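You operate a simulated robot arm through the tools that you are given. There is no shell and no other tool. Be economical: measure what you need, move in short steps, check, and stop when the job is done.

Carry out the task below with a simulated robot arm. There is one attempt and no reset: what you move stays moved.

Task
Test the empty aisle arm: up, turn, back, down, then brake it.
Fine: by its buttons; right up, a quarter turn and back, right down; dial to 15 kg; black lever to Brake.

Only the result counts: the job must be done as asked and must still hold three seconds after the hand-in. Knocking over, shifting, dropping, spilling or breaking anything else fails it.

Robot
A 6-joint arm with a two-finger parallel gripper, fixed in place. Base frame: the origin is at the foot of the arm, x ahead of it, y to its left, z up. Readings come in m, rad, newtons and seconds.
With the tool pointing down near the work surface it reaches from about 0.34 to 0.86 m from the base axis. Its first joint turns from -2.007 to 2.007 rad. Payload 3.43 kg.
The TCP is the grasp point between the finger pads, 0.034 m short of the fingertips. In the tool frame z runs along the fingers and y along their closing line. Largest opening 0.128 m; finger width 0.024, thickness 0.012; the body of the gripper, 0.048 by 0.13 m, starts 0.096 m behind the TCP.
Orientation is told as [roll, pitch, yaw] about the base's x, y, z axes, in that order, counted from this pose: with the fingers straight down and closing along the base's y, the tool's x points along the base's -x, its y along +y and its z along -z.

Tools
- The arm moves only by the tool drive_tool. Its argument "rows" is a list of rows, each a list of 3 entries, a list of its own where there are three numbers: the shift along the tool's x, y, z in m, then the turn, a rotation vector about the tool's x, y, z in rad, then the gripper command, from -1 (fully open) to 1 (shut), values between in proportion. In form: [[[x, y, z], [wx, wy, wz], grip], ...]. A call has 1 to 12 rows; each row is the pose to reach, as a shift and turn from the pose commanded when the call began, along the tool's axes at that moment. Rows are played at 5 a second. More than 0.05 m and 0.15 rad between two rows, or a gripper value outside its range, and nothing of the call is played. Where a pose cannot be reached the arm comes as near as it can. A force on the tool above 90 N (or 10 N above the force at the start of the call, whichever is more), or a blocked arm, ends the call early, and 0.2 s more pass. Each finger travels about 0.108 m/s and halts on what it meets, pressing with about 29 N; the grip force reading is that of the motor and also rises with nothing between the fingers. The clock runs only during rows and for 0.2 s after the last one: add rows that repeat a pose to give the fingers time. The reply holds the time, the measured pose of the TCP, the force on the tool along the base axes, the opening and the grip force, in the units named above and with some noise, with the torque about the TCP (base axes, N m) and any sound that the robot's microphone picked up.
- Cameras (640 x 400 px; columns grow to the right, rows downward): "scene" is fixed at [0.0502, -0.4991, 1.5704]; the picture's right is [0.87, -0.49, 0.00], its down [-0.17, -0.31, -0.93] and it looks along [0.46, 0.81, -0.36] (base axes); focal length 322 px, centre (320, 200). "wrist" rides on the gripper at [0.076, -0.011, -0.16] in the tool frame; the picture's right is [0.15, 0.99, 0.00], its down [-0.88, 0.13, -0.46] and it looks along [-0.45, 0.07, 0.89] (tool axes); focal length 234 px, centre (320, 200). There is no depth. A picture from a camera that has moved, and an enlarged one, comes with that camera's place and axes in the base frame and with its lens.
- get_image(camera): a new picture of that camera. The clock stands still meanwhile.
- raise_lower(by): slides the trunk up (or, below 0, down) by that many m; the arm rides with it, the base frame stays. It gives what a move gives, with no picture.
- close_up(camera, box): a new picture of the part [left, top, right, bottom] of that camera's present view, enlarged. The clock stands still meanwhile.
- finish_job(): hands the job in; it is judged then, once.

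Work in short steps. Places have to be worked out from the pictures, the camera data and where the tool is seen: move nearer, look again, correct. Check each grasp and each placing, and mend what went wrong. You have 120 turns and 68 pictures in all, those below and enlarged ones among them. Open the gripper and draw the arm clear of the work before you hand the job in, unless the task says otherwise.

The tools are called after "Emit:" as a command line: name --argument value ..., lists and objects as JSON in quotes. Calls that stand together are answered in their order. drive_tool: Moves the arm, as the interface text tells. Its arguments: {"type":"object","properties":{"rows":{"type":"array"}},"required":["rows"]} The other tools are called the same way: raise_lower (by) slides the trunk up or down; get_image (camera) takes a picture; close_up (camera, box) takes an enlarged picture of a part of a camera's view; finish_job () hands the job in.

At the start:

```text
t: 0.0
ee_pos: [0.3586, 0.4208, 1.4903]
tcp_rot: [0.0, 0.001, 0.001]
contact_force: [0.8, 0.3, 0.1]
ft_torque: [0.02, 0.0, 0.03]
opening: 0.1281
gripper_force: 0.0
trunk travel left (down, up): [-0.7, 0.09]
```

scene: 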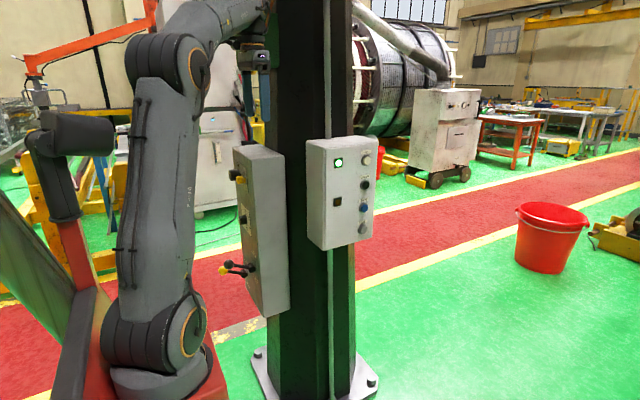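
wrist: 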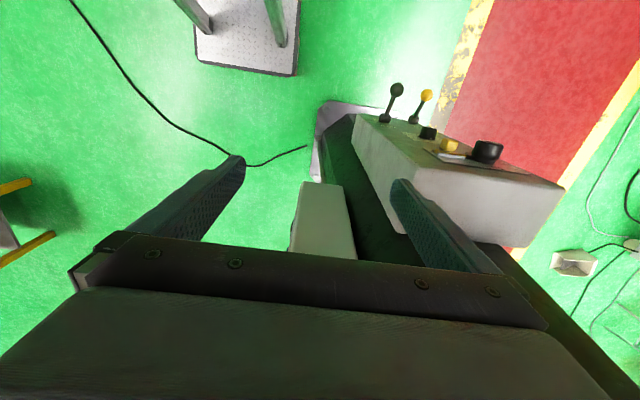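

The scene shows a column with two boxes: one with buttons and a lamp, one with dial and levers. I enlarge both.

Emit:
close_up --camera "scene" --box '[290, 120, 400, 260]'

Emit:
close_up --camera "scene" --box '[200, 130, 320, 330]'

Emit:
close_up --camera "wrist" --box '[280, 60, 580, 260]'

```text
2.86 times, centred on (345, 190) of scene
camera zoom: at [0.0502, -0.4991, 1.5704], right [0.87, -0.49, 0.0], down [-0.17, -0.31, -0.93], along [0.46, 0.81, -0.36], focal length 920 px, centre (249, 229)
```

zoom: 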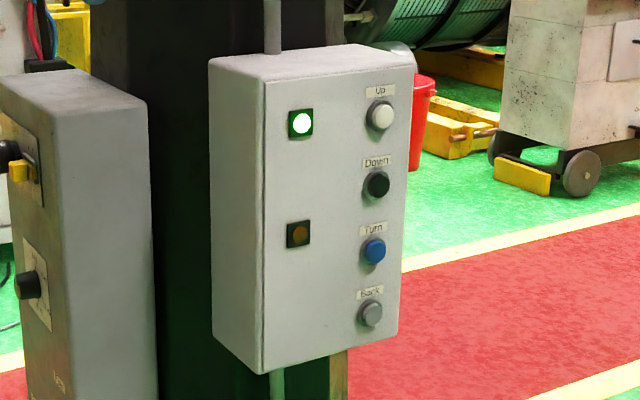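

```text
2.00 times, centred on (260, 230) of scene
camera zoom: at [0.0502, -0.4991, 1.5704], right [0.87, -0.49, 0.0], down [-0.17, -0.31, -0.93], along [0.46, 0.81, -0.36], focal length 644 px, centre (440, 140)
```

zoom: 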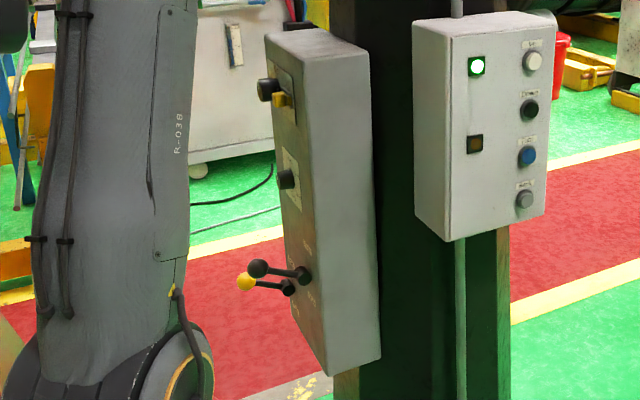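

```text
2.00 times, centred on (430, 160) of wrist
camera zoom: at [0.2838, 0.4091, 1.6484], right [-0.15, 0.99, 0.0], down [0.88, 0.13, 0.46], along [0.45, 0.07, -0.89], focal length 468 px, centre (100, 280)
```

zoom: 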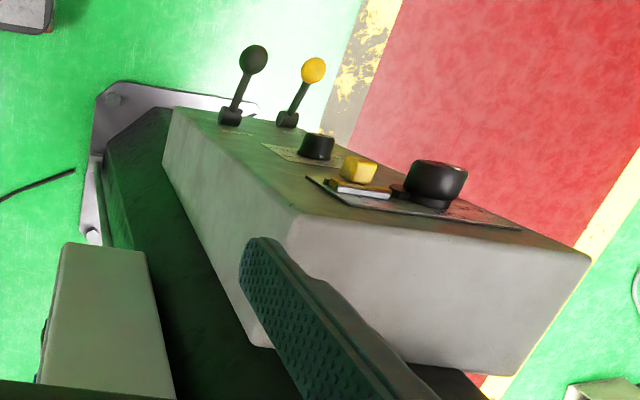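

Working out rays: button box front face is y≈0.40 (x 0.58–0.80), buttons at x≈0.738, z≈1.29/1.20/1.11/1.02; the lever box's face is x≈0.395, y 0.60–0.88, z 0.6–1.26. I turn the tool to point along +x to look at the lever face.

Emit:
drive_tool --rows '[[[0.01, 0.018, 0], [0, -0.14, 0], -1], [[0.02, 0.036, 0], [0, -0.28, 0], -1], [[0.03, 0.054, 0], [0, -0.42, 0], -1], [[0.04, 0.072, 0], [0, -0.56, 0], -1], [[0.05, 0.09, 0], [0, -0.7, 0], -1], [[0.06, 0.108, 0], [0, -0.84, 0], -1], [[0.07, 0.126, 0], [0, -0.98, 0], -1], [[0.08, 0.144, 0], [0, -1.12, 0], -1], [[0.09, 0.162, 0], [0, -1.26, 0], -1], [[0.1, 0.18, 0], [0, -1.4, 0], -1], [[0.1, 0.2, 0], [0, -1.5, 0], -1], [[0.1, 0.22, 0], [0, -1.5708, 0], -1]]'

Emit:
get_image --camera "wrist"

Emit:
get_image --camera "scene"

```text
t: 2.8
ee_pos: [0.3073, 0.6123, 1.5056]
tcp_rot: [1.642, -1.548, -1.717]
contact_force: [-0.6, 0.5, -0.8]
ft_torque: [-0.02, -0.04, -0.03]
opening: 0.128
gripper_force: 0.1
trunk travel left (down, up): [-0.7, 0.09]
stopped in row 12: the arm was blocked; the commanded pose is now the measured one
```

```text
62 pictures are left
camera wrist: at [0.1486, 0.6162, 1.4275], right [0.07, 0.99, -0.12], down [-0.45, 0.14, 0.88], along [0.89, -0.01, 0.45], focal length 234 px, centre (320, 200)
```

wrist: 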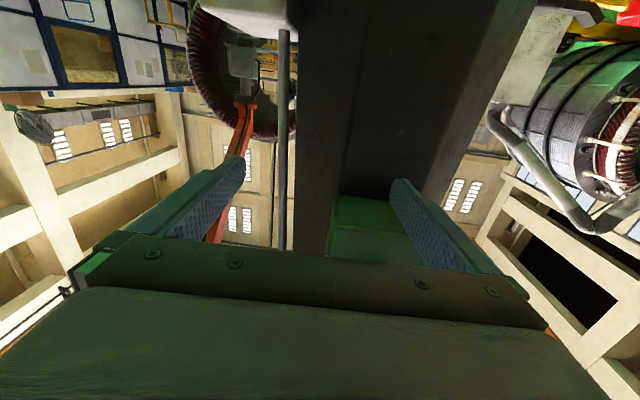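

```text
61 pictures are left
```

scene: 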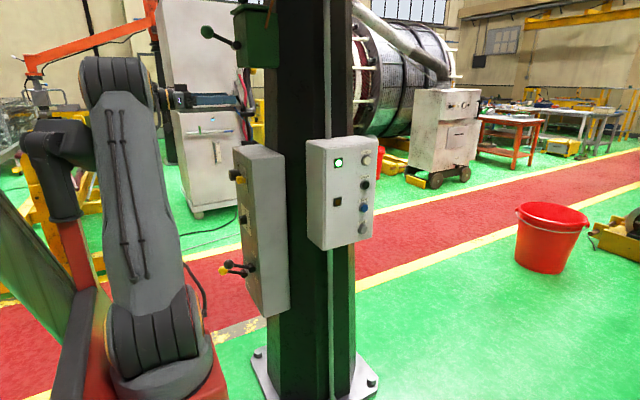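

There's also a green box with a black lever higher on the column. I look closer at it and at the top of the column.

Emit:
close_up --camera "scene" --box '[180, 0, 340, 100]'

Emit:
close_up --camera "wrist" --box '[180, 0, 500, 260]'

Emit:
close_up --camera "scene" --box '[0, 0, 180, 120]'

```text
4.00 times, centred on (260, 50) of scene
camera zoom: at [0.0502, -0.4991, 1.5704], right [0.87, -0.49, 0.0], down [-0.17, -0.31, -0.93], along [0.46, 0.81, -0.36], focal length 1288 px, centre (560, 800)
```

zoom: 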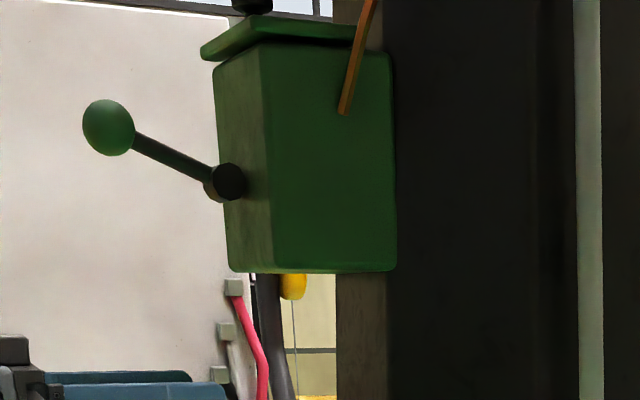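

```text
1.54 times, centred on (340, 130) of wrist
camera zoom: at [0.1486, 0.6162, 1.4275], right [0.07, 0.99, -0.12], down [-0.45, 0.14, 0.88], along [0.89, -0.01, 0.45], focal length 360 px, centre (289, 308)
```

zoom: 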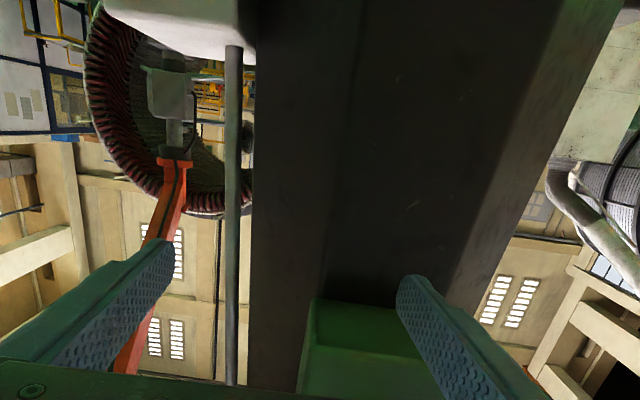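

```text
3.33 times, centred on (90, 60) of scene
camera zoom: at [0.0502, -0.4991, 1.5704], right [0.87, -0.49, 0.0], down [-0.17, -0.31, -0.93], along [0.46, 0.81, -0.36], focal length 1074 px, centre (1087, 667)
```

zoom: 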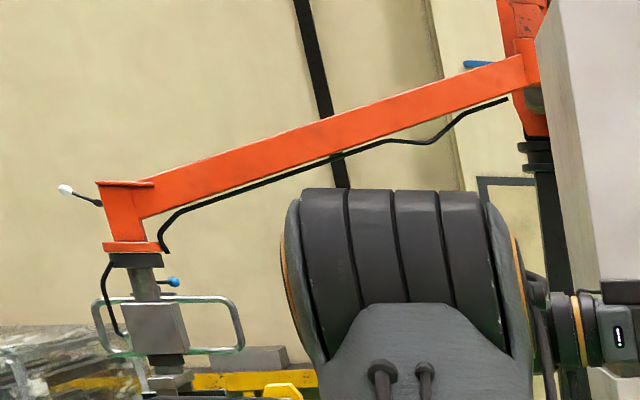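

Two arms exist; the lever box should have legends. I back off slightly and lower the trunk to view the lever face.

Emit:
drive_tool --rows '[[[0, 0.03, -0.03], [0, 0, 0], -1], [[0, 0.06, -0.06], [0, 0, 0], -1], [[0, 0.09, -0.07], [0, 0, 0], -1]]'

Emit:
raise_lower --by -0.45

Emit:
get_image --camera "wrist"

```text
t: 3.6
ee_pos: [0.2383, 0.715, 1.4984]
tcp_rot: [1.681, -1.556, -1.749]
contact_force: [0.1, 0.0, 0.6]
ft_torque: [-0.01, 0.03, 0.09]
opening: 0.1281
gripper_force: 0.1
trunk travel left (down, up): [-0.7, 0.09]
```

```text
refused: -0.45 is not a number from -0.4 to 0.4
```

```text
57 pictures are left
camera wrist: at [0.0798, 0.715, 1.4217], right [0.07, 0.99, -0.13], down [-0.45, 0.15, 0.88], along [0.89, 0.0, 0.45], focal length 234 px, centre (320, 200)
```

wrist: 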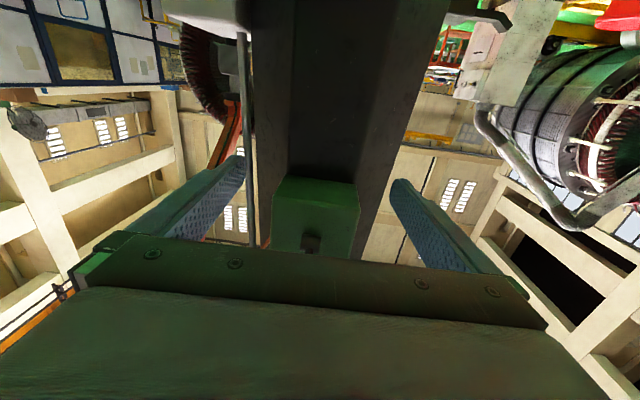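

I lower by 0.4 m.

Emit:
raise_lower --by -0.4

Emit:
get_image --camera "wrist"

```text
t: 7.4
ee_pos: [0.3024, 0.6986, 1.108]
tcp_rot: [1.51, -1.549, -1.666]
contact_force: [-0.8, 0.5, 0.2]
ft_torque: [0.02, 0.0, 0.04]
opening: 0.1278
gripper_force: 0.1
trunk travel left (down, up): [-0.3, 0.49]
```

```text
56 pictures are left
camera wrist: at [0.1443, 0.7144, 1.0301], right [0.15, 0.98, -0.12], down [-0.43, 0.18, 0.88], along [0.89, -0.08, 0.45], focal length 234 px, centre (320, 200)
```

wrist: 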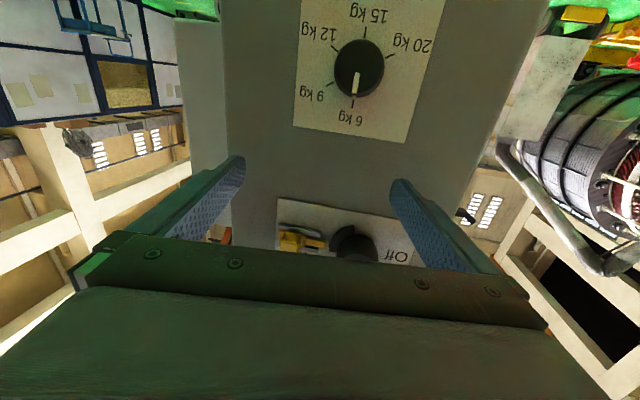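

The dial sits now at 6 kg; above it is a switch with "Off". The pose drifted during lowering, so I check the scene.

Emit:
get_image --camera "scene"

```text
55 pictures are left
```

scene: 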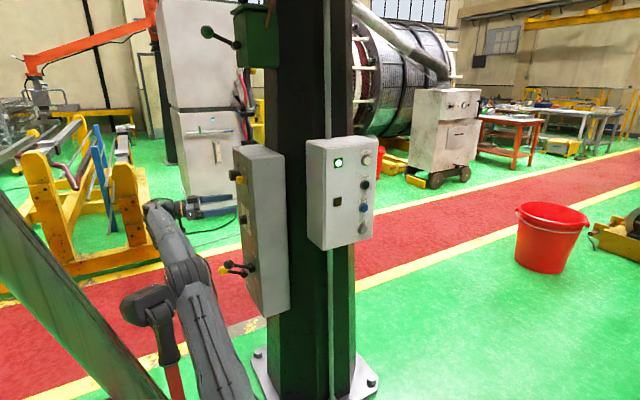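

Arm is clear of the boxes. I back off along the tool axis and rise a bit to bring the levers and top switch into view in turn.

Emit:
drive_tool --rows '[[[0, 0, -0.04], [0, 0, 0], -1], [[0, 0, -0.08], [0, 0, 0], -1], [[0, 0, -0.11], [0, 0, 0], -1]]'

Emit:
raise_lower --by -0.25

Emit:
get_image --camera "wrist"

```text
t: 8.0
ee_pos: [0.293, 0.6994, 1.1089]
tcp_rot: [1.502, -1.546, -1.731]
contact_force: [0.0, 1.1, -1.1]
ft_torque: [0.0, 0.01, 0.0]
opening: 0.1282
gripper_force: 0.0
trunk travel left (down, up): [-0.3, 0.49]
stopped in row 2: the arm was blocked; the commanded pose is now the measured one
```

```text
t: 10.6
ee_pos: [0.2899, 0.7008, 0.8596]
tcp_rot: [1.465, -1.544, -1.692]
contact_force: [0.2, 0.0, 0.2]
ft_torque: [0.02, 0.0, 0.0]
opening: 0.128
gripper_force: 0.0
trunk travel left (down, up): [-0.05, 0.74]
```

```text
54 pictures are left
camera wrist: at [0.1323, 0.7272, 0.7819], right [0.22, 0.97, -0.12], down [-0.42, 0.21, 0.88], along [0.88, -0.14, 0.45], focal length 234 px, centre (320, 200)
```

wrist: 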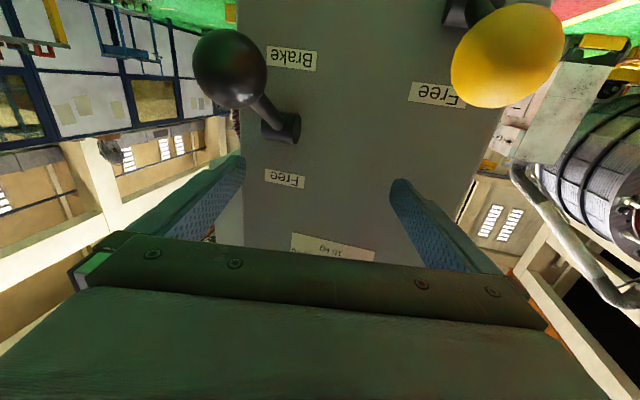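

The black lever's geometry doesn't match the first picture; I check in the scene whether it moved.

Emit:
close_up --camera "scene" --box '[160, 160, 320, 320]'

```text
2.50 times, centred on (240, 240) of scene
camera zoom: at [0.0502, -0.4991, 1.5704], right [0.87, -0.49, 0.0], down [-0.17, -0.31, -0.93], along [0.46, 0.81, -0.36], focal length 805 px, centre (520, 100)
```

zoom: 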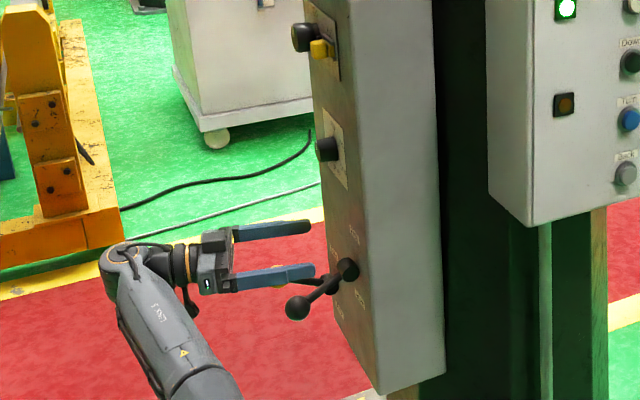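

The finger pushed the black lever down to Brake during the lowering (knob now z≈0.785, earlier ≈0.875); yellow is untouched. I'll restore Free before the test: lift a little, close the fingers, and go down between the levers.

Emit:
drive_tool --rows '[[[-0.015, 0, 0], [0, 0, 0], -1], [[-0.015, 0, 0], [0, 0, 0], 1], [[-0.015, 0, 0], [0, 0, 0], 1], [[-0.015, 0, 0], [0, 0, 0], 1], [[-0.015, 0, 0], [0, 0, 0], 1], [[0.025, 0, 0], [0, 0, 0], 1], [[0.065, 0, 0], [0, 0, 0], 1], [[0.1, 0, 0], [0, 0, 0], 1], [[0.13, 0, 0], [0, 0, 0], 1]]'

Emit:
get_image --camera "wrist"

Emit:
close_up --camera "scene" --box '[160, 160, 320, 320]'

```text
t: 12.6
ee_pos: [0.2979, 0.7021, 0.7273]
tcp_rot: [1.494, -1.546, -1.731]
contact_force: [0.3, 0.0, -0.8]
ft_torque: [0.06, -0.05, 0.0]
opening: 0.0
gripper_force: 29.4
trunk travel left (down, up): [-0.05, 0.74]
```

```text
52 pictures are left
camera wrist: at [0.1414, 0.7305, 0.6504], right [0.23, 0.96, -0.12], down [-0.42, 0.21, 0.88], along [0.88, -0.15, 0.45], focal length 234 px, centre (320, 200)
```

wrist: 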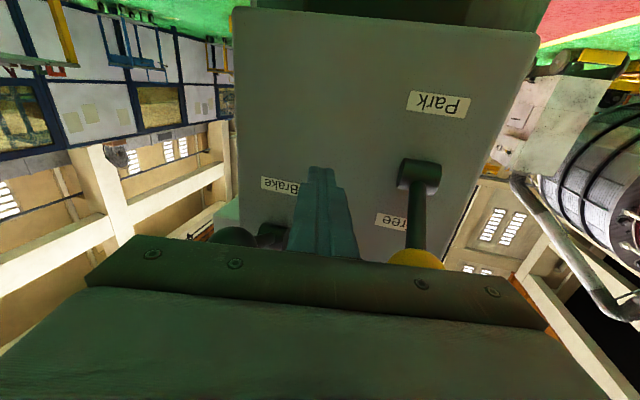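

```text
2.50 times, centred on (240, 240) of scene
camera zoom: at [0.0502, -0.4991, 1.5704], right [0.87, -0.49, 0.0], down [-0.17, -0.31, -0.93], along [0.46, 0.81, -0.36], focal length 805 px, centre (520, 100)
```

zoom: 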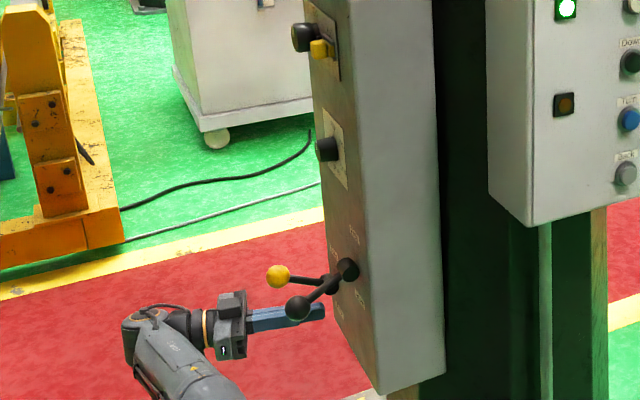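

Now the closed fingers sit beneath and beside the black lever. I shift under it (−y) and push up gently.

Emit:
drive_tool --rows '[[[0.005, -0.035, 0.007], [0, 0, 0], 1], [[0.005, -0.066, 0.014], [0, 0, 0], 1], [[-0.03, -0.066, 0.014], [0, 0, 0], 1], [[-0.06, -0.066, 0.014], [0, 0, 0], 1], [[-0.08, -0.066, 0.014], [0, 0, 0], 1], [[-0.1, -0.066, 0.014], [0, 0, 0], 1], [[-0.115, -0.066, 0.014], [0, 0, 0], 1], [[-0.125, -0.066, 0.014], [0, 0, 0], 1]]'

Emit:
close_up --camera "scene" --box '[160, 160, 320, 320]'

```text
t: 13.7
ee_pos: [0.3065, 0.6634, 0.7056]
tcp_rot: [-2.089, -1.448, 1.832]
contact_force: [0.5, 0.1, -0.5]
ft_torque: [-0.02, 0.0, -0.02]
opening: 0.0
gripper_force: 28.8
trunk travel left (down, up): [-0.05, 0.74]
stopped in row 5: the arm was blocked; the commanded pose is now the measured one
```

```text
2.50 times, centred on (240, 240) of scene
camera zoom: at [0.0502, -0.4991, 1.5704], right [0.87, -0.49, 0.0], down [-0.17, -0.31, -0.93], along [0.46, 0.81, -0.36], focal length 805 px, centre (520, 100)
```

zoom: 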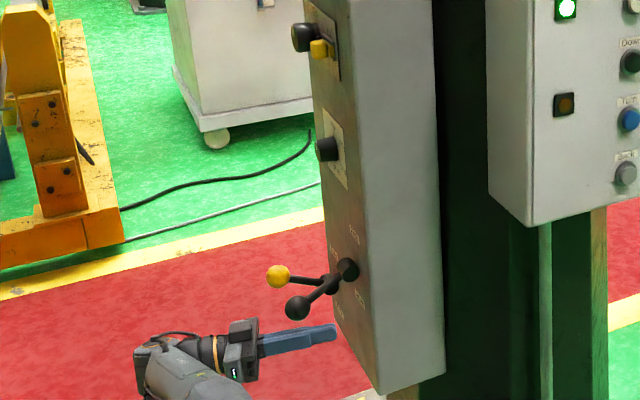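

The arm hit a joint limit. I look from the wrist to get the tool's real axes.

Emit:
get_image --camera "wrist"

```text
49 pictures are left
camera wrist: at [0.1517, 0.684, 0.6202], right [0.26, 0.93, -0.25], down [-0.43, 0.34, 0.83], along [0.86, -0.11, 0.49], focal length 234 px, centre (320, 200)
```

wrist: 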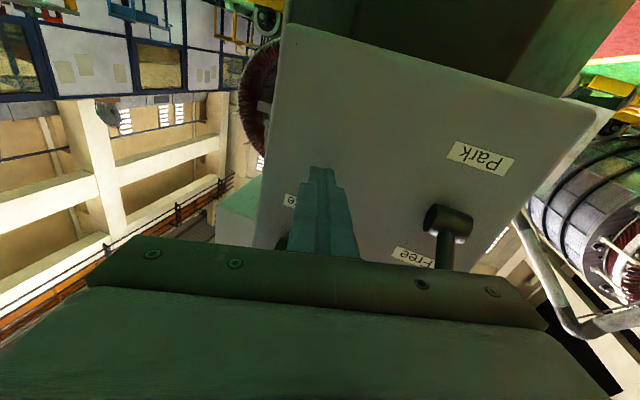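

The drift suggests the last joint's roll is at its limit; I roll the tool by about −1.4 rad about its own axis, backing off a little.

Emit:
drive_tool --rows '[[[0, 0, -0.005], [0, 0, -0.14], 1], [[0, 0, -0.01], [0, 0, -0.28], 1], [[0, 0, -0.015], [0, 0, -0.42], 1], [[0, 0, -0.02], [0, 0, -0.56], 1], [[0, 0, -0.02], [0, 0, -0.7], 1], [[0, 0, -0.02], [0, 0, -0.84], 1], [[0, 0, -0.02], [0, 0, -0.98], 1], [[0, 0, -0.02], [0, 0, -1.12], 1], [[0, 0, -0.02], [0, 0, -1.26], 1], [[0, 0, -0.02], [0, 0, -1.4], 1]]'

Emit:
get_image --camera "wrist"

```text
t: 15.9
ee_pos: [0.304, 0.6669, 0.707]
tcp_rot: [-1.627, -0.066, 1.321]
contact_force: [-0.1, 0.1, 0.6]
ft_torque: [-0.04, 0.0, -0.01]
opening: 0.0001
gripper_force: 29.2
out of reach, approached as far as the arm can: row 3, 4, 5, 6, 7, 8, 9, 10
trunk travel left (down, up): [-0.05, 0.74]
```

```text
48 pictures are left
camera wrist: at [0.1306, 0.6325, 0.7025], right [0.03, -0.09, -1.0], down [-0.21, 0.97, -0.1], along [0.98, 0.22, 0.01], focal length 234 px, centre (320, 200)
```

wrist: 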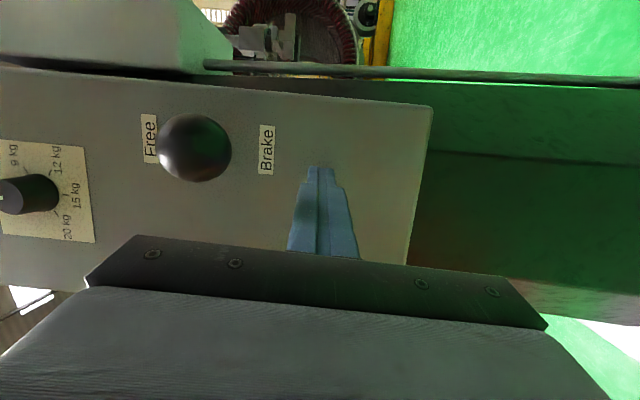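

Orientation is fine now: closing line vertical, black knob visible. I shift −y by 0.03 under the lever and push up.

Emit:
drive_tool --rows '[[[0.03, 0, 0.008], [0, 0, 0], 1], [[0.03, -0.03, 0.008], [0, 0, 0], 1], [[0.03, -0.06, 0.008], [0, 0, 0], 1], [[0.03, -0.08, 0.008], [0, 0, 0], 1], [[0.03, -0.1, 0.008], [0, 0, 0], 1], [[0.03, -0.12, 0.008], [0, 0, 0], 1], [[0.03, -0.135, 0.008], [0, 0, 0], 1], [[0.03, -0.145, 0.008], [0, 0, 0], 1]]'

Emit:
close_up --camera "scene" --box '[160, 160, 320, 320]'

```text
t: 17.9
ee_pos: [0.311, 0.6681, 0.7689]
tcp_rot: [-1.682, 0.053, 1.324]
contact_force: [0.4, -0.2, 1.2]
ft_torque: [0.03, 0.18, 0.02]
opening: 0.0001
gripper_force: 29.4
out of reach, approached as far as the arm can: row 2, 3, 4, 5, 6, 7, 8
trunk travel left (down, up): [-0.05, 0.74]
stopped in row 8: the arm was blocked; the commanded pose is now the measured one
```

```text
2.50 times, centred on (240, 240) of scene
camera zoom: at [0.0502, -0.4991, 1.5704], right [0.87, -0.49, 0.0], down [-0.17, -0.31, -0.93], along [0.46, 0.81, -0.36], focal length 805 px, centre (520, 100)
```

zoom: 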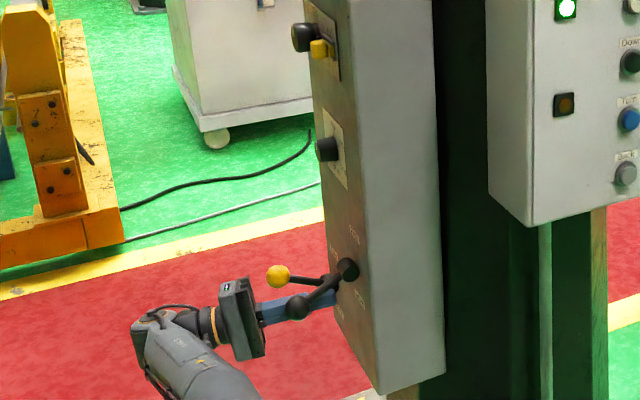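

The arm is reach-limited pointing along +x here; I drop below the lever, retreat toward −y and turn the tool toward a more radial heading (about 45°).

Emit:
drive_tool --rows '[[[0, 0.03, -0.005], [0, 0, 0], 1], [[0, 0.065, -0.01], [0, 0, 0], 1], [[0.02, 0.065, -0.015], [0, -0.12, 0], 1], [[0.04, 0.065, -0.02], [0, -0.25, 0], 1], [[0.06, 0.065, -0.025], [0, -0.38, 0], 1], [[0.08, 0.065, -0.03], [0, -0.51, 0], 1], [[0.1, 0.065, -0.03], [0, -0.64, 0], 1], [[0.12, 0.065, -0.03], [0, -0.77, 0], 1], [[0.13, 0.065, -0.03], [0, -0.9, 0], 1], [[0.13, 0.065, -0.03], [0, -1.03, 0], 1]]'

Emit:
get_image --camera "wrist"

Emit:
get_image --camera "scene"

```text
t: 19.0
ee_pos: [0.3263, 0.6437, 0.584]
tcp_rot: [-1.719, 0.272, 1.499]
contact_force: [-0.3, 0.0, -0.5]
ft_torque: [0.03, 0.0, -0.01]
opening: 0.0003
gripper_force: 28.6
trunk travel left (down, up): [-0.05, 0.74]
stopped in row 5: the arm was blocked; the commanded pose is now the measured one
```

```text
46 pictures are left
camera wrist: at [0.1622, 0.5791, 0.5904], right [0.12, -0.41, -0.9], down [-0.37, 0.82, -0.43], along [0.92, 0.39, -0.06], focal length 234 px, centre (320, 200)
```

wrist: 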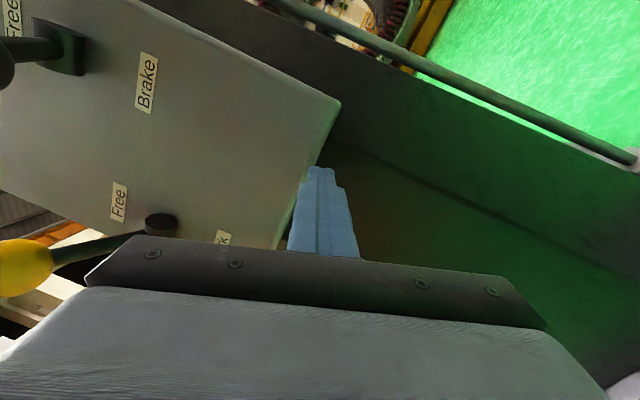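

```text
45 pictures are left
```

scene: 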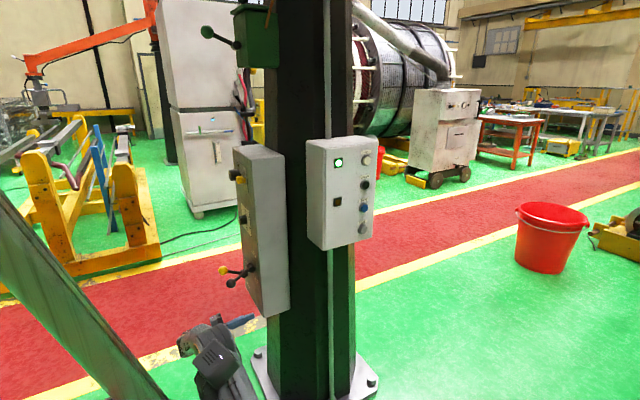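

The arm wandered low near the box's underside. I move it plainly away along −y and back, without turning.

Emit:
drive_tool --rows '[[[0.0, 0, -0.03], [0, 0, 0], 1], [[0.03, 0, -0.05], [0, 0, 0], 1], [[0.07, 0, -0.05], [0, 0, 0], 1], [[0.11, 0, -0.05], [0, 0, 0], 1], [[0.15, 0, -0.05], [0, 0, 0], 1]]'

```text
t: 20.0
ee_pos: [0.3371, 0.5409, 0.5125]
tcp_rot: [-1.795, 0.437, 1.345]
contact_force: [1.0, 0.0, -1.5]
ft_torque: [-0.01, -0.06, 0.02]
opening: 0.0001
gripper_force: 29.6
trunk travel left (down, up): [-0.05, 0.74]
stopped in row 4: the arm was blocked; the commanded pose is now the measured one
```

I think this arm is singular when the tool points sideways to the arm plane (tangentially), which explains the wandering. I turn to a 45° heading with the camera above, pulling back to about (0.27, 0.42, 0.70).

Emit:
drive_tool --rows '[[[0.02, -0.012, -0.001], [0.07, -0.067, -0.095], 1], [[0.04, -0.024, -0.002], [0.14, -0.134, -0.189], 1], [[0.06, -0.036, -0.004], [0.21, -0.202, -0.284], 1], [[0.08, -0.048, -0.005], [0.28, -0.269, -0.378], 1], [[0.1, -0.06, -0.006], [0.35, -0.336, -0.473], 1], [[0.12, -0.071, -0.007], [0.42, -0.403, -0.568], 1], [[0.14, -0.083, -0.008], [0.49, -0.47, -0.662], 1], [[0.16, -0.095, -0.01], [0.56, -0.538, -0.757], 1], [[0.18, -0.107, -0.011], [0.63, -0.605, -0.851], 1], [[0.2, -0.119, -0.012], [0.7, -0.672, -0.946], 1], [[0.2, -0.119, -0.012], [0.7, -0.672, -0.946], 1]]'

```text
t: 20.8
ee_pos: [0.3535, 0.4986, 0.4744]
tcp_rot: [-2.021, 0.897, 1.32]
contact_force: [-0.4, 0.5, -0.5]
ft_torque: [-0.01, -0.01, 0.0]
opening: 0.0002
gripper_force: 28.9
trunk travel left (down, up): [-0.05, 0.74]
stopped in row 3: the arm was blocked; the commanded pose is now the measured one
```

Still blocked; I check the arm's posture in the scene.

Emit:
get_image --camera "scene"

```text
44 pictures are left
```

scene: 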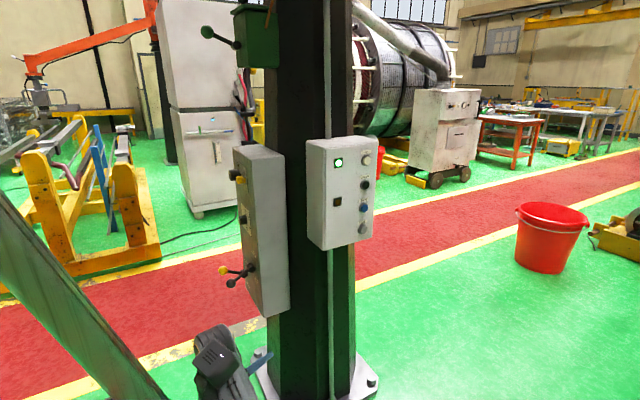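

I raise the trunk 0.4 m (the path above the tool is clear) to see the arm's posture.

Emit:
raise_lower --by 0.4

Emit:
get_image --camera "scene"

```text
t: 24.6
ee_pos: [0.3514, 0.5006, 0.8817]
tcp_rot: [-2.009, 0.882, 1.334]
contact_force: [-0.8, 0.7, 0.0]
ft_torque: [-0.01, 0.0, -0.04]
opening: 0.0001
gripper_force: 29.3
trunk travel left (down, up): [-0.45, 0.34]
```

```text
43 pictures are left
```

scene: 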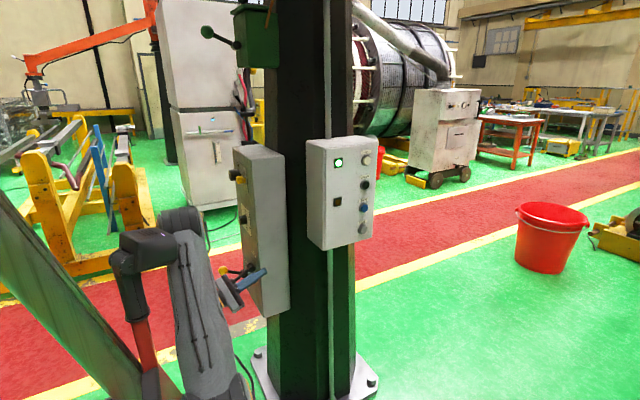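

I try a pure rotation in place to the 45° horizontal heading with the camera above.

Emit:
drive_tool --rows '[[[0, 0, 0], [0.08, -0.067, -0.074], 1], [[0, 0, 0], [0.16, -0.133, -0.149], 1], [[0, 0, 0], [0.24, -0.2, -0.223], 1], [[0, 0, 0], [0.32, -0.266, -0.298], 1], [[0, 0, 0], [0.4, -0.333, -0.372], 1], [[0, 0, 0], [0.48, -0.4, -0.447], 1], [[0, 0, 0], [0.56, -0.466, -0.521], 1]]'

```text
t: 26.2
ee_pos: [0.3502, 0.5011, 0.8817]
tcp_rot: [1.165, 1.568, -1.191]
contact_force: [0.1, 0.3, -1.1]
ft_torque: [0.01, -0.03, -0.03]
opening: 0.0002
gripper_force: 29.6
trunk travel left (down, up): [-0.45, 0.34]
```

That worked. Now I retract and drop to z≈0.73, in front of and below the black lever.

Emit:
drive_tool --rows '[[[0, -0.025, -0.025], [0, 0, 0], 1], [[0, -0.05, -0.05], [0, 0, 0], 1], [[-0.03, -0.07, -0.07], [0, 0, 0], 1], [[-0.07, -0.07, -0.07], [0, 0, 0], 1], [[-0.11, -0.07, -0.07], [0, 0, 0], 1], [[-0.15, -0.07, -0.07], [0, 0, 0], 1]]'

Emit:
get_image --camera "wrist"

```text
t: 26.8
ee_pos: [0.3789, 0.4529, 0.881]
tcp_rot: [1.492, 1.569, -1.066]
contact_force: [-0.8, -0.3, -0.2]
ft_torque: [-0.02, 0.03, 0.0]
opening: 0.0
gripper_force: 29.1
trunk travel left (down, up): [-0.45, 0.34]
stopped in row 3: the arm was blocked; the commanded pose is now the measured one
```

```text
42 pictures are left
camera wrist: at [0.2397, 0.374, 0.9558], right [0.54, -0.83, 0.15], down [-0.31, -0.36, -0.88], along [0.78, 0.43, -0.45], focal length 234 px, centre (320, 200)
```

wrist: 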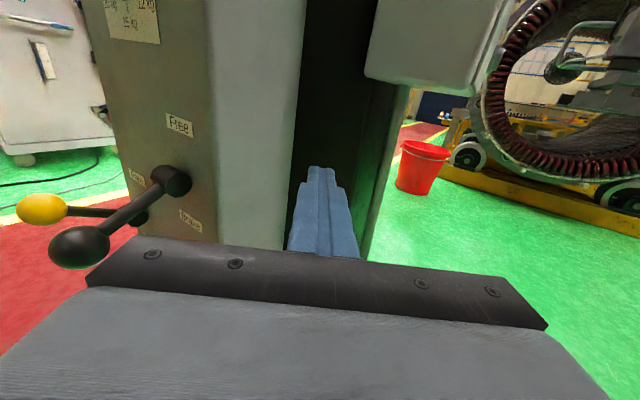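

Good upright view: black lever down at Brake, labels Free (up)/Brake. The arm just can't fold closer to its base, so I go down first, then sideways below the lever.

Emit:
drive_tool --rows '[[[-0.04, 0, 0], [0, 0, 0], 1], [[-0.08, 0, 0], [0, 0, 0], 1], [[-0.12, 0, 0], [0, 0, 0], 1], [[-0.15, 0, 0], [0, 0, 0], 1], [[-0.15, -0.04, -0.006], [0, 0, 0], 1], [[-0.15, -0.085, -0.013], [0, 0, 0], 1], [[-0.15, -0.13, -0.021], [0, 0, 0], 1]]'

Emit:
get_image --camera "wrist"

```text
t: 28.4
ee_pos: [0.2852, 0.5505, 0.7332]
tcp_rot: [2.902, 1.569, 0.348]
contact_force: [0.2, -0.5, -0.2]
ft_torque: [0.03, -0.02, 0.0]
opening: 0.0
gripper_force: 28.9
trunk travel left (down, up): [-0.45, 0.34]
```

```text
41 pictures are left
camera wrist: at [0.1472, 0.4713, 0.8075], right [0.55, -0.82, 0.15], down [-0.31, -0.36, -0.88], along [0.78, 0.44, -0.45], focal length 234 px, centre (320, 200)
```

wrist: 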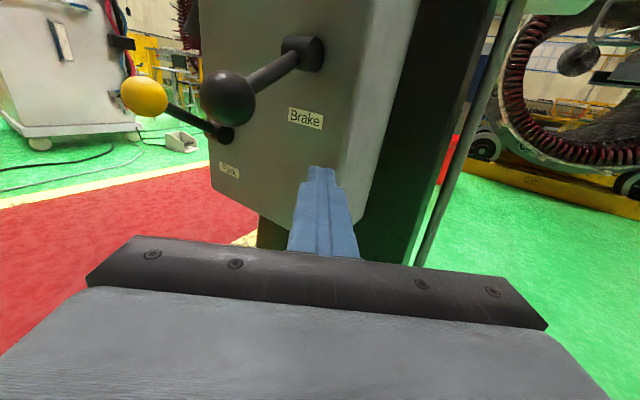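

Clear view; the knob is at about (0.272, 0.634, 0.786). I slide under the stalk and lift to z≈0.845.

Emit:
drive_tool --rows '[[[0, -0.027, 0.024], [0, 0, 0], 1], [[0, -0.053, 0.047], [0, 0, 0], 1], [[0.03, -0.053, 0.047], [0, 0, 0], 1], [[0.055, -0.053, 0.047], [0, 0, 0], 1], [[0.075, -0.053, 0.047], [0, 0, 0], 1], [[0.095, -0.053, 0.047], [0, 0, 0], 1], [[0.112, -0.053, 0.047], [0, 0, 0], 1], [[0.112, -0.053, 0.047], [0, 0, 0], 1]]'

Emit:
get_image --camera "wrist"

```text
t: 30.2
ee_pos: [0.3117, 0.6117, 0.8255]
tcp_rot: [1.071, 1.541, -1.508]
contact_force: [-8.0, -3.7, -4.6]
ft_torque: [-0.06, -0.03, 0.19]
opening: 0.0003
gripper_force: 28.9
trunk travel left (down, up): [-0.45, 0.34]
```

```text
40 pictures are left
camera wrist: at [0.1717, 0.5378, 0.9017], right [0.53, -0.83, 0.17], down [-0.31, -0.38, -0.87], along [0.79, 0.4, -0.46], focal length 234 px, centre (320, 200)
```

wrist: 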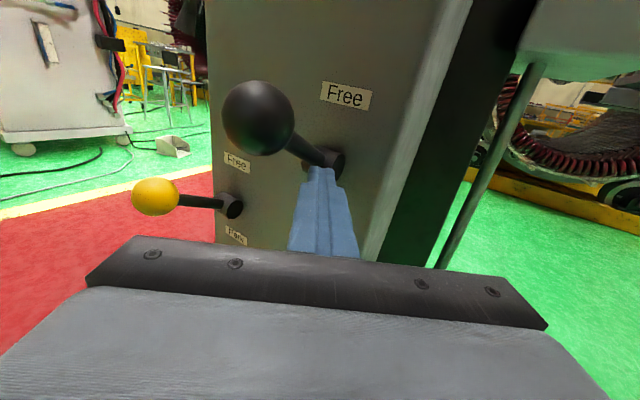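

The black lever is back at Free (knob z≈0.876, as at the start). I withdraw and travel toward the front of the button box, keeping clear of everything.

Emit:
drive_tool --rows '[[[-0.005, 0.015, -0.03], [0, 0, 0], 1], [[-0.005, 0.03, -0.065], [0, 0, 0], 1], [[0, 0.07, -0.065], [0, 0, 0], 1], [[0, 0.11, -0.06], [0, 0, 0], 1], [[0, 0.15, -0.055], [0, 0, 0], 1], [[0, 0.19, -0.045], [0, 0, 0], 1], [[0, 0.23, -0.02], [0, 0, 0], 1], [[0, 0.255, 0.005], [0, 0, 0], 1], [[0, 0.295, 0.015], [0, 0, 0], 1], [[0, 0.335, 0.03], [0, 0, 0], 1]]'

Emit:
get_image --camera "wrist"

```text
t: 32.4
ee_pos: [0.5003, 0.3704, 0.8416]
tcp_rot: [-3.028, 1.569, 0.699]
contact_force: [-0.4, -0.2, -0.3]
ft_torque: [0.01, -0.03, 0.07]
opening: 0.0
gripper_force: 28.9
out of reach, approached as far as the arm can: row 7, 9, 10
trunk travel left (down, up): [-0.45, 0.34]
```

```text
39 pictures are left
camera wrist: at [0.3621, 0.2921, 0.9166], right [0.55, -0.83, 0.15], down [-0.31, -0.36, -0.88], along [0.78, 0.44, -0.45], focal length 234 px, centre (320, 200)
```

wrist: 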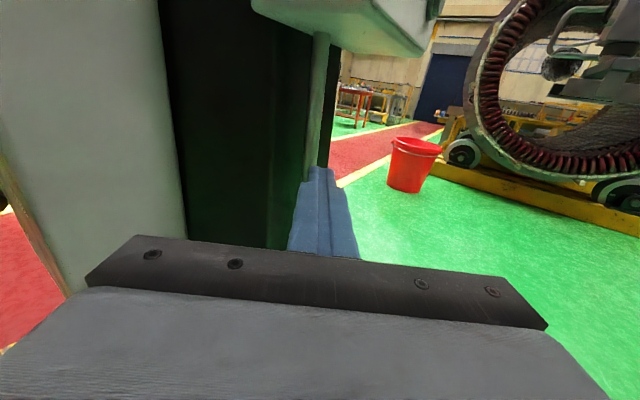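

I swing out to (0.60, 0.24), turning the heading to about 55°, then raise the trunk to button height.

Emit:
drive_tool --rows '[[[0, 0.04, 0.003], [0, 0, 0], 1], [[0, 0.08, 0.006], [0.1, 0, 0], 1], [[0, 0.12, 0.009], [0.2, 0, 0], 1], [[0, 0.164, 0.013], [0.3, 0, 0], 1], [[0, 0.164, 0.013], [0.4, 0, 0], 1]]'

Emit:
raise_lower --by 0.34

Emit:
get_image --camera "wrist"

Emit:
get_image --camera "scene"

```text
t: 33.6
ee_pos: [0.5058, 0.3635, 0.8406]
tcp_rot: [-3.083, 1.569, 0.622]
contact_force: [0.2, 0.3, -0.3]
ft_torque: [-0.02, 0.01, 0.0]
opening: 0.0004
gripper_force: 28.9
out of reach, approached as far as the arm can: row 1, 2, 3, 4, 5
trunk travel left (down, up): [-0.45, 0.34]
```

```text
t: 37.0
ee_pos: [0.4123, 0.3638, 1.1804]
tcp_rot: [-3.096, 1.569, 0.609]
contact_force: [0.5, 0.4, 0.6]
ft_torque: [0.0, -0.02, 0.0]
opening: 0.0001
gripper_force: 29.3
trunk travel left (down, up): [-0.79, 0.0]
```

```text
38 pictures are left
camera wrist: at [0.2717, 0.2873, 1.2541], right [0.53, -0.83, 0.15], down [-0.31, -0.35, -0.88], along [0.79, 0.42, -0.45], focal length 234 px, centre (320, 200)
```

wrist: 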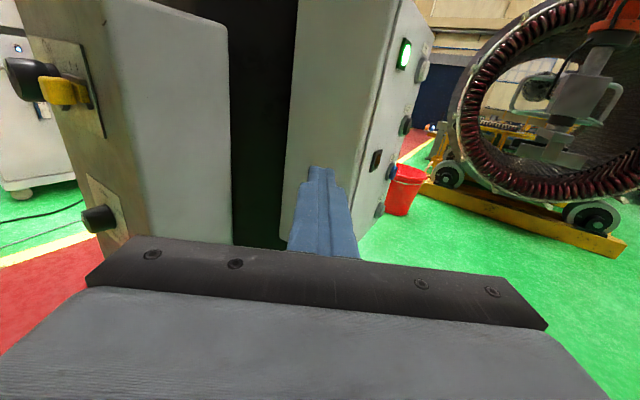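

```text
37 pictures are left
```

scene: 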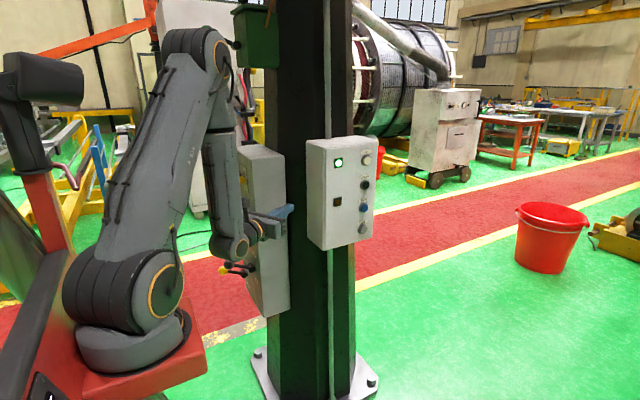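

Now the arm is in a normal posture; the aisle arm with empty gripper hangs at the right. I move outward to (0.55, 0.28), then turn.

Emit:
drive_tool --rows '[[[0, 0.035, 0.018], [0, 0, 0], 1], [[0, 0.07, 0.036], [0, 0, 0], 1], [[0, 0.105, 0.054], [0, 0, 0], 1], [[0, 0.147, 0.072], [0, 0, 0], 1], [[0.02, 0.18, 0.072], [0, 0, 0], 1], [[0.04, 0.21, 0.072], [0.1, 0, 0], 1], [[0.06, 0.23, 0.08], [0.2, 0, 0], 1], [[0.08, 0.25, 0.09], [0.3, 0, 0], 1], [[0.1, 0.26, 0.1], [0.4, 0, 0], 1]]'

Emit:
get_image --camera "wrist"

```text
t: 39.0
ee_pos: [0.4516, 0.4197, 1.2858]
tcp_rot: [0.087, 1.549, -2.464]
contact_force: [-0.6, -1.1, 2.0]
ft_torque: [-0.07, 0.12, 0.17]
opening: 0.0002
gripper_force: 29.2
out of reach, approached as far as the arm can: row 1, 2, 3, 4, 5, 6, 7, 8, 9
trunk travel left (down, up): [-0.79, 0.0]
```

```text
36 pictures are left
camera wrist: at [0.3141, 0.3413, 1.3634], right [0.56, -0.82, 0.15], down [-0.32, -0.37, -0.87], along [0.77, 0.44, -0.47], focal length 234 px, centre (320, 200)
```

wrist: 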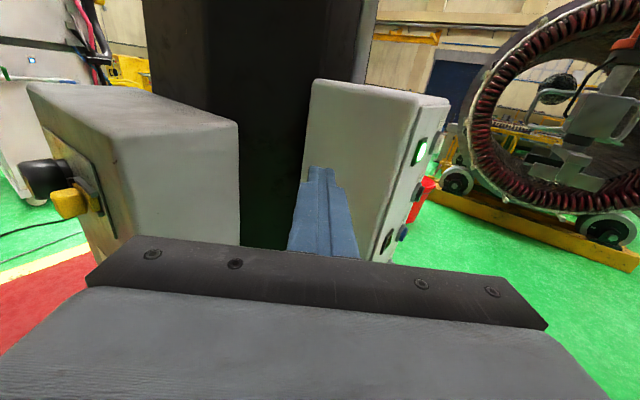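

The roll is probably near a joint limit since I wound it through the singularity. I unwind: roll +π about the tool axis (camera goes below), here in free space, pulling nothing.

Emit:
drive_tool --rows '[[[0, 0, 0], [0, 0, 0.14], 1], [[0, 0, 0], [0, 0, 0.28], 1], [[0, 0, 0], [0, 0, 0.42], 1], [[0, 0, 0], [0, 0, 0.56], 1], [[0, 0, 0], [0, 0, 0.7], 1], [[0, 0, 0], [0, 0, 0.84], 1], [[0, 0, 0], [0, 0, 0.98], 1], [[0, 0, 0], [0, 0, 1.12], 1], [[0, 0, 0], [0, 0, 1.26], 1], [[0, 0, 0], [0, 0, 1.4], 1], [[0, 0, 0], [0, 0, 1.5], 1], [[0, 0, 0], [0, 0, 1.57], 1]]'

```text
t: 41.5
ee_pos: [0.4633, 0.4235, 1.2817]
tcp_rot: [-1.543, -0.001, 2.156]
contact_force: [-0.2, 0.4, 0.0]
ft_torque: [0.03, -0.03, 0.02]
opening: 0.0
gripper_force: 28.4
trunk travel left (down, up): [-0.79, 0.0]
```

Unwinding worked. Now I retry the sideways move (−y, +x) with this roll.

Emit:
drive_tool --rows '[[[0.04, 0, 0], [0, 0, 0], 1], [[0.08, 0, 0], [0, 0, 0], 1], [[0.12, 0, 0], [0, 0, 0], 1], [[0.166, 0, 0], [0, 0, 0], 1]]'

```text
t: 42.5
ee_pos: [0.4914, 0.3725, 1.2971]
tcp_rot: [-1.535, 0.007, 2.068]
contact_force: [0.2, -0.5, -0.1]
ft_torque: [0.0, 0.0, 0.01]
opening: 0.0
gripper_force: 28.9
out of reach, approached as far as the arm can: row 1, 2, 3, 4
trunk travel left (down, up): [-0.79, 0.0]
```

The limit is inner reach (folded elbow). I move outward first along (+x, slightly −y).

Emit:
drive_tool --rows '[[[0.03, 0, 0.017], [0, 0, 0], 1], [[0.064, 0, 0.034], [0, 0, 0], 1], [[0.094, 0, 0.058], [0, 0, 0], 1], [[0.1235, 0, 0.081], [0, 0, 0], 1], [[0.15, 0, 0.09], [0, 0, 0], 1]]'

Emit:
get_image --camera "scene"

```text
t: 43.4
ee_pos: [0.5377, 0.3734, 1.3044]
tcp_rot: [-1.519, 0.017, 2.026]
contact_force: [-76.4, -14.4, 15.5]
ft_torque: [0.45, -0.95, 1.28]
opening: 0.0
gripper_force: 29.2
out of reach, approached as far as the arm can: row 1, 2, 3, 4
trunk travel left (down, up): [-0.79, 0.0]
stopped in row 4: the force on the tool passed its limit at 99 N (the readings are from after the stop); the commanded pose is now the measured one
```

```text
35 pictures are left
```

scene: 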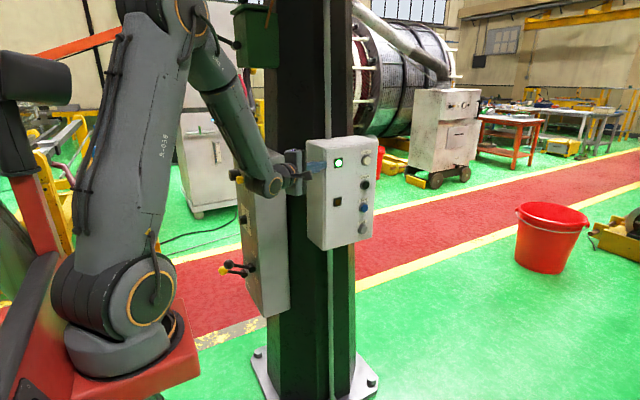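

The fingertip touched the button box's side (fixed; nothing moved). I back off in −x, then turn the tool to a down-forward tilt (0.5, 0.5, −0.7), closer to the arm's natural posture.

Emit:
drive_tool --rows '[[[-0.013, 0, -0.027], [0, 0, 0], 1], [[-0.03, -0.02, -0.06], [0, 0, 0], 1], [[-0.04, -0.05, -0.09], [0, 0, 0], 1]]'

Emit:
drive_tool --rows '[[[0, 0, 0], [-0.0665, 0.026, 0.113], 1], [[0, 0, 0], [-0.133, 0.052, 0.227], 1], [[0, 0, 0], [-0.2, 0.0785, 0.34], 1], [[0, 0, 0], [-0.266, 0.105, 0.453], 1], [[0, 0, 0], [-0.333, 0.131, 0.567], 1], [[0, 0, 0], [-0.399, 0.157, 0.68], 1], [[0, 0, 0], [-0.466, 0.183, 0.793], 1], [[0, 0, 0], [-0.532, 0.209, 0.907], 1], [[0, 0, 0], [-0.599, 0.2355, 1.02], 1], [[0, 0, 0], [-0.665, 0.262, 1.133], 1], [[0, 0, 0], [-0.732, 0.288, 1.247], 1], [[0, 0, 0], [-0.7985, 0.314, 1.36], 1]]'

Emit:
get_image --camera "scene"

```text
t: 44.2
ee_pos: [0.4562, 0.3704, 1.3535]
tcp_rot: [-1.51, 0.014, 2.02]
contact_force: [0.8, 0.7, -0.3]
ft_torque: [0.0, -0.01, 0.01]
opening: 0.0001
gripper_force: 28.9
trunk travel left (down, up): [-0.79, 0.0]
```

```text
t: 46.8
ee_pos: [0.455, 0.3732, 1.3529]
tcp_rot: [0.007, -0.778, 0.777]
contact_force: [-1.2, 0.2, 0.8]
ft_torque: [-0.01, 0.01, 0.02]
opening: 0.0
gripper_force: 28.2
trunk travel left (down, up): [-0.79, 0.0]
```

```text
34 pictures are left
```

scene: 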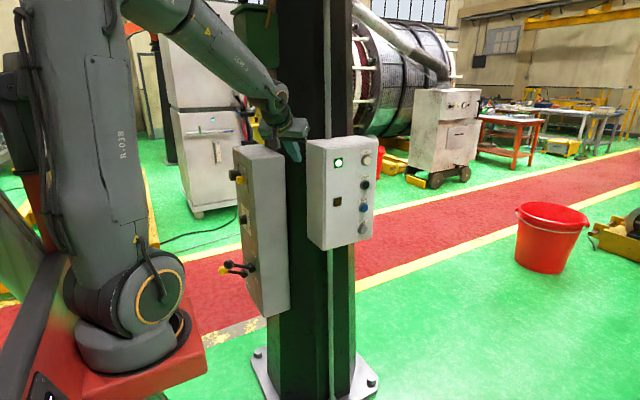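

Turned exactly as asked. Now I travel around in front of the button box to a stand-off before the Up button.

Emit:
drive_tool --rows '[[[-0.003, -0.047, 0.003], [0, 0, 0], 1], [[-0.006, -0.094, 0.006], [0, 0, 0], 1], [[-0.009, -0.14, 0.009], [0, 0, 0], 1], [[-0.0125, -0.187, 0.0125], [0, 0, 0], 1], [[-0.026, -0.21, 0.045], [0, 0, 0], 1], [[-0.04, -0.235, 0.078], [0, 0, 0], 1], [[-0.055, -0.259, 0.111], [0, 0, 0], 1]]'

Emit:
get_image --camera "wrist"

Emit:
get_image --camera "scene"

```text
t: 48.4
ee_pos: [0.7198, 0.2705, 1.3099]
tcp_rot: [0.003, -0.781, 0.775]
contact_force: [-0.9, -0.1, 0.9]
ft_torque: [0.0, -0.03, 0.0]
opening: 0.0002
gripper_force: 29.1
trunk travel left (down, up): [-0.79, 0.0]
```

```text
33 pictures are left
camera wrist: at [0.6105, 0.145, 1.3685], right [-0.77, 0.63, -0.1], down [0.13, 0.3, 0.94], along [0.63, 0.71, -0.32], focal length 234 px, centre (320, 200)
```

wrist: 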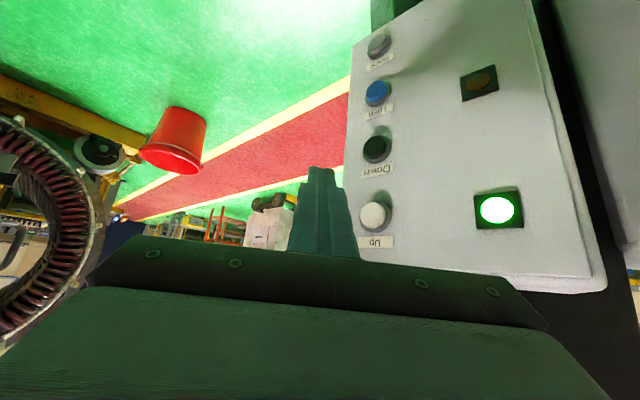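

```text
32 pictures are left
```

scene: 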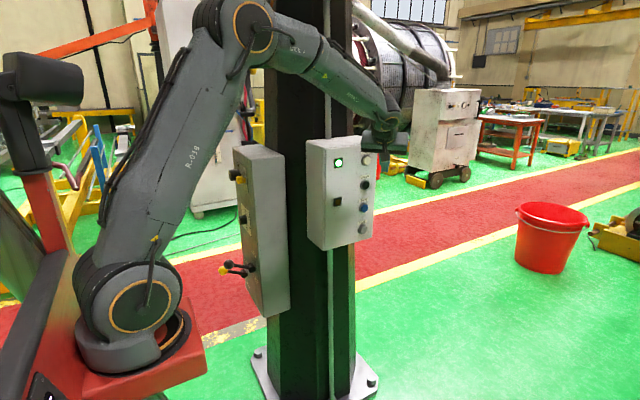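

Button positions confirmed (Up at ≈(0.737, ·, 1.292)). I advance along +y to contact, in small steps.

Emit:
drive_tool --rows '[[[-0.02, 0.028, 0.02], [0, 0, 0], 1], [[-0.0325, 0.046, 0.0325], [0, 0, 0], 1], [[-0.036, 0.051, 0.036], [0, 0, 0], 1], [[-0.039, 0.055, 0.039], [0, 0, 0], 1], [[-0.042, 0.0594, 0.042], [0, 0, 0], 1]]'

Emit:
get_image --camera "wrist"

```text
t: 49.6
ee_pos: [0.7208, 0.3541, 1.3113]
tcp_rot: [0.004, -0.777, 0.776]
contact_force: [-1.5, -6.0, 0.2]
ft_torque: [-0.08, -0.01, -0.02]
opening: 0.0
gripper_force: 28.8
trunk travel left (down, up): [-0.79, 0.0]
heard: click
```

```text
31 pictures are left
camera wrist: at [0.6115, 0.2284, 1.37], right [-0.77, 0.63, -0.1], down [0.13, 0.31, 0.94], along [0.63, 0.71, -0.32], focal length 234 px, centre (320, 200)
```

wrist: 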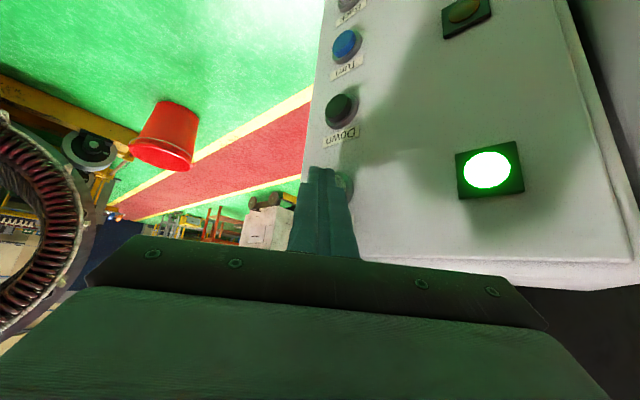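

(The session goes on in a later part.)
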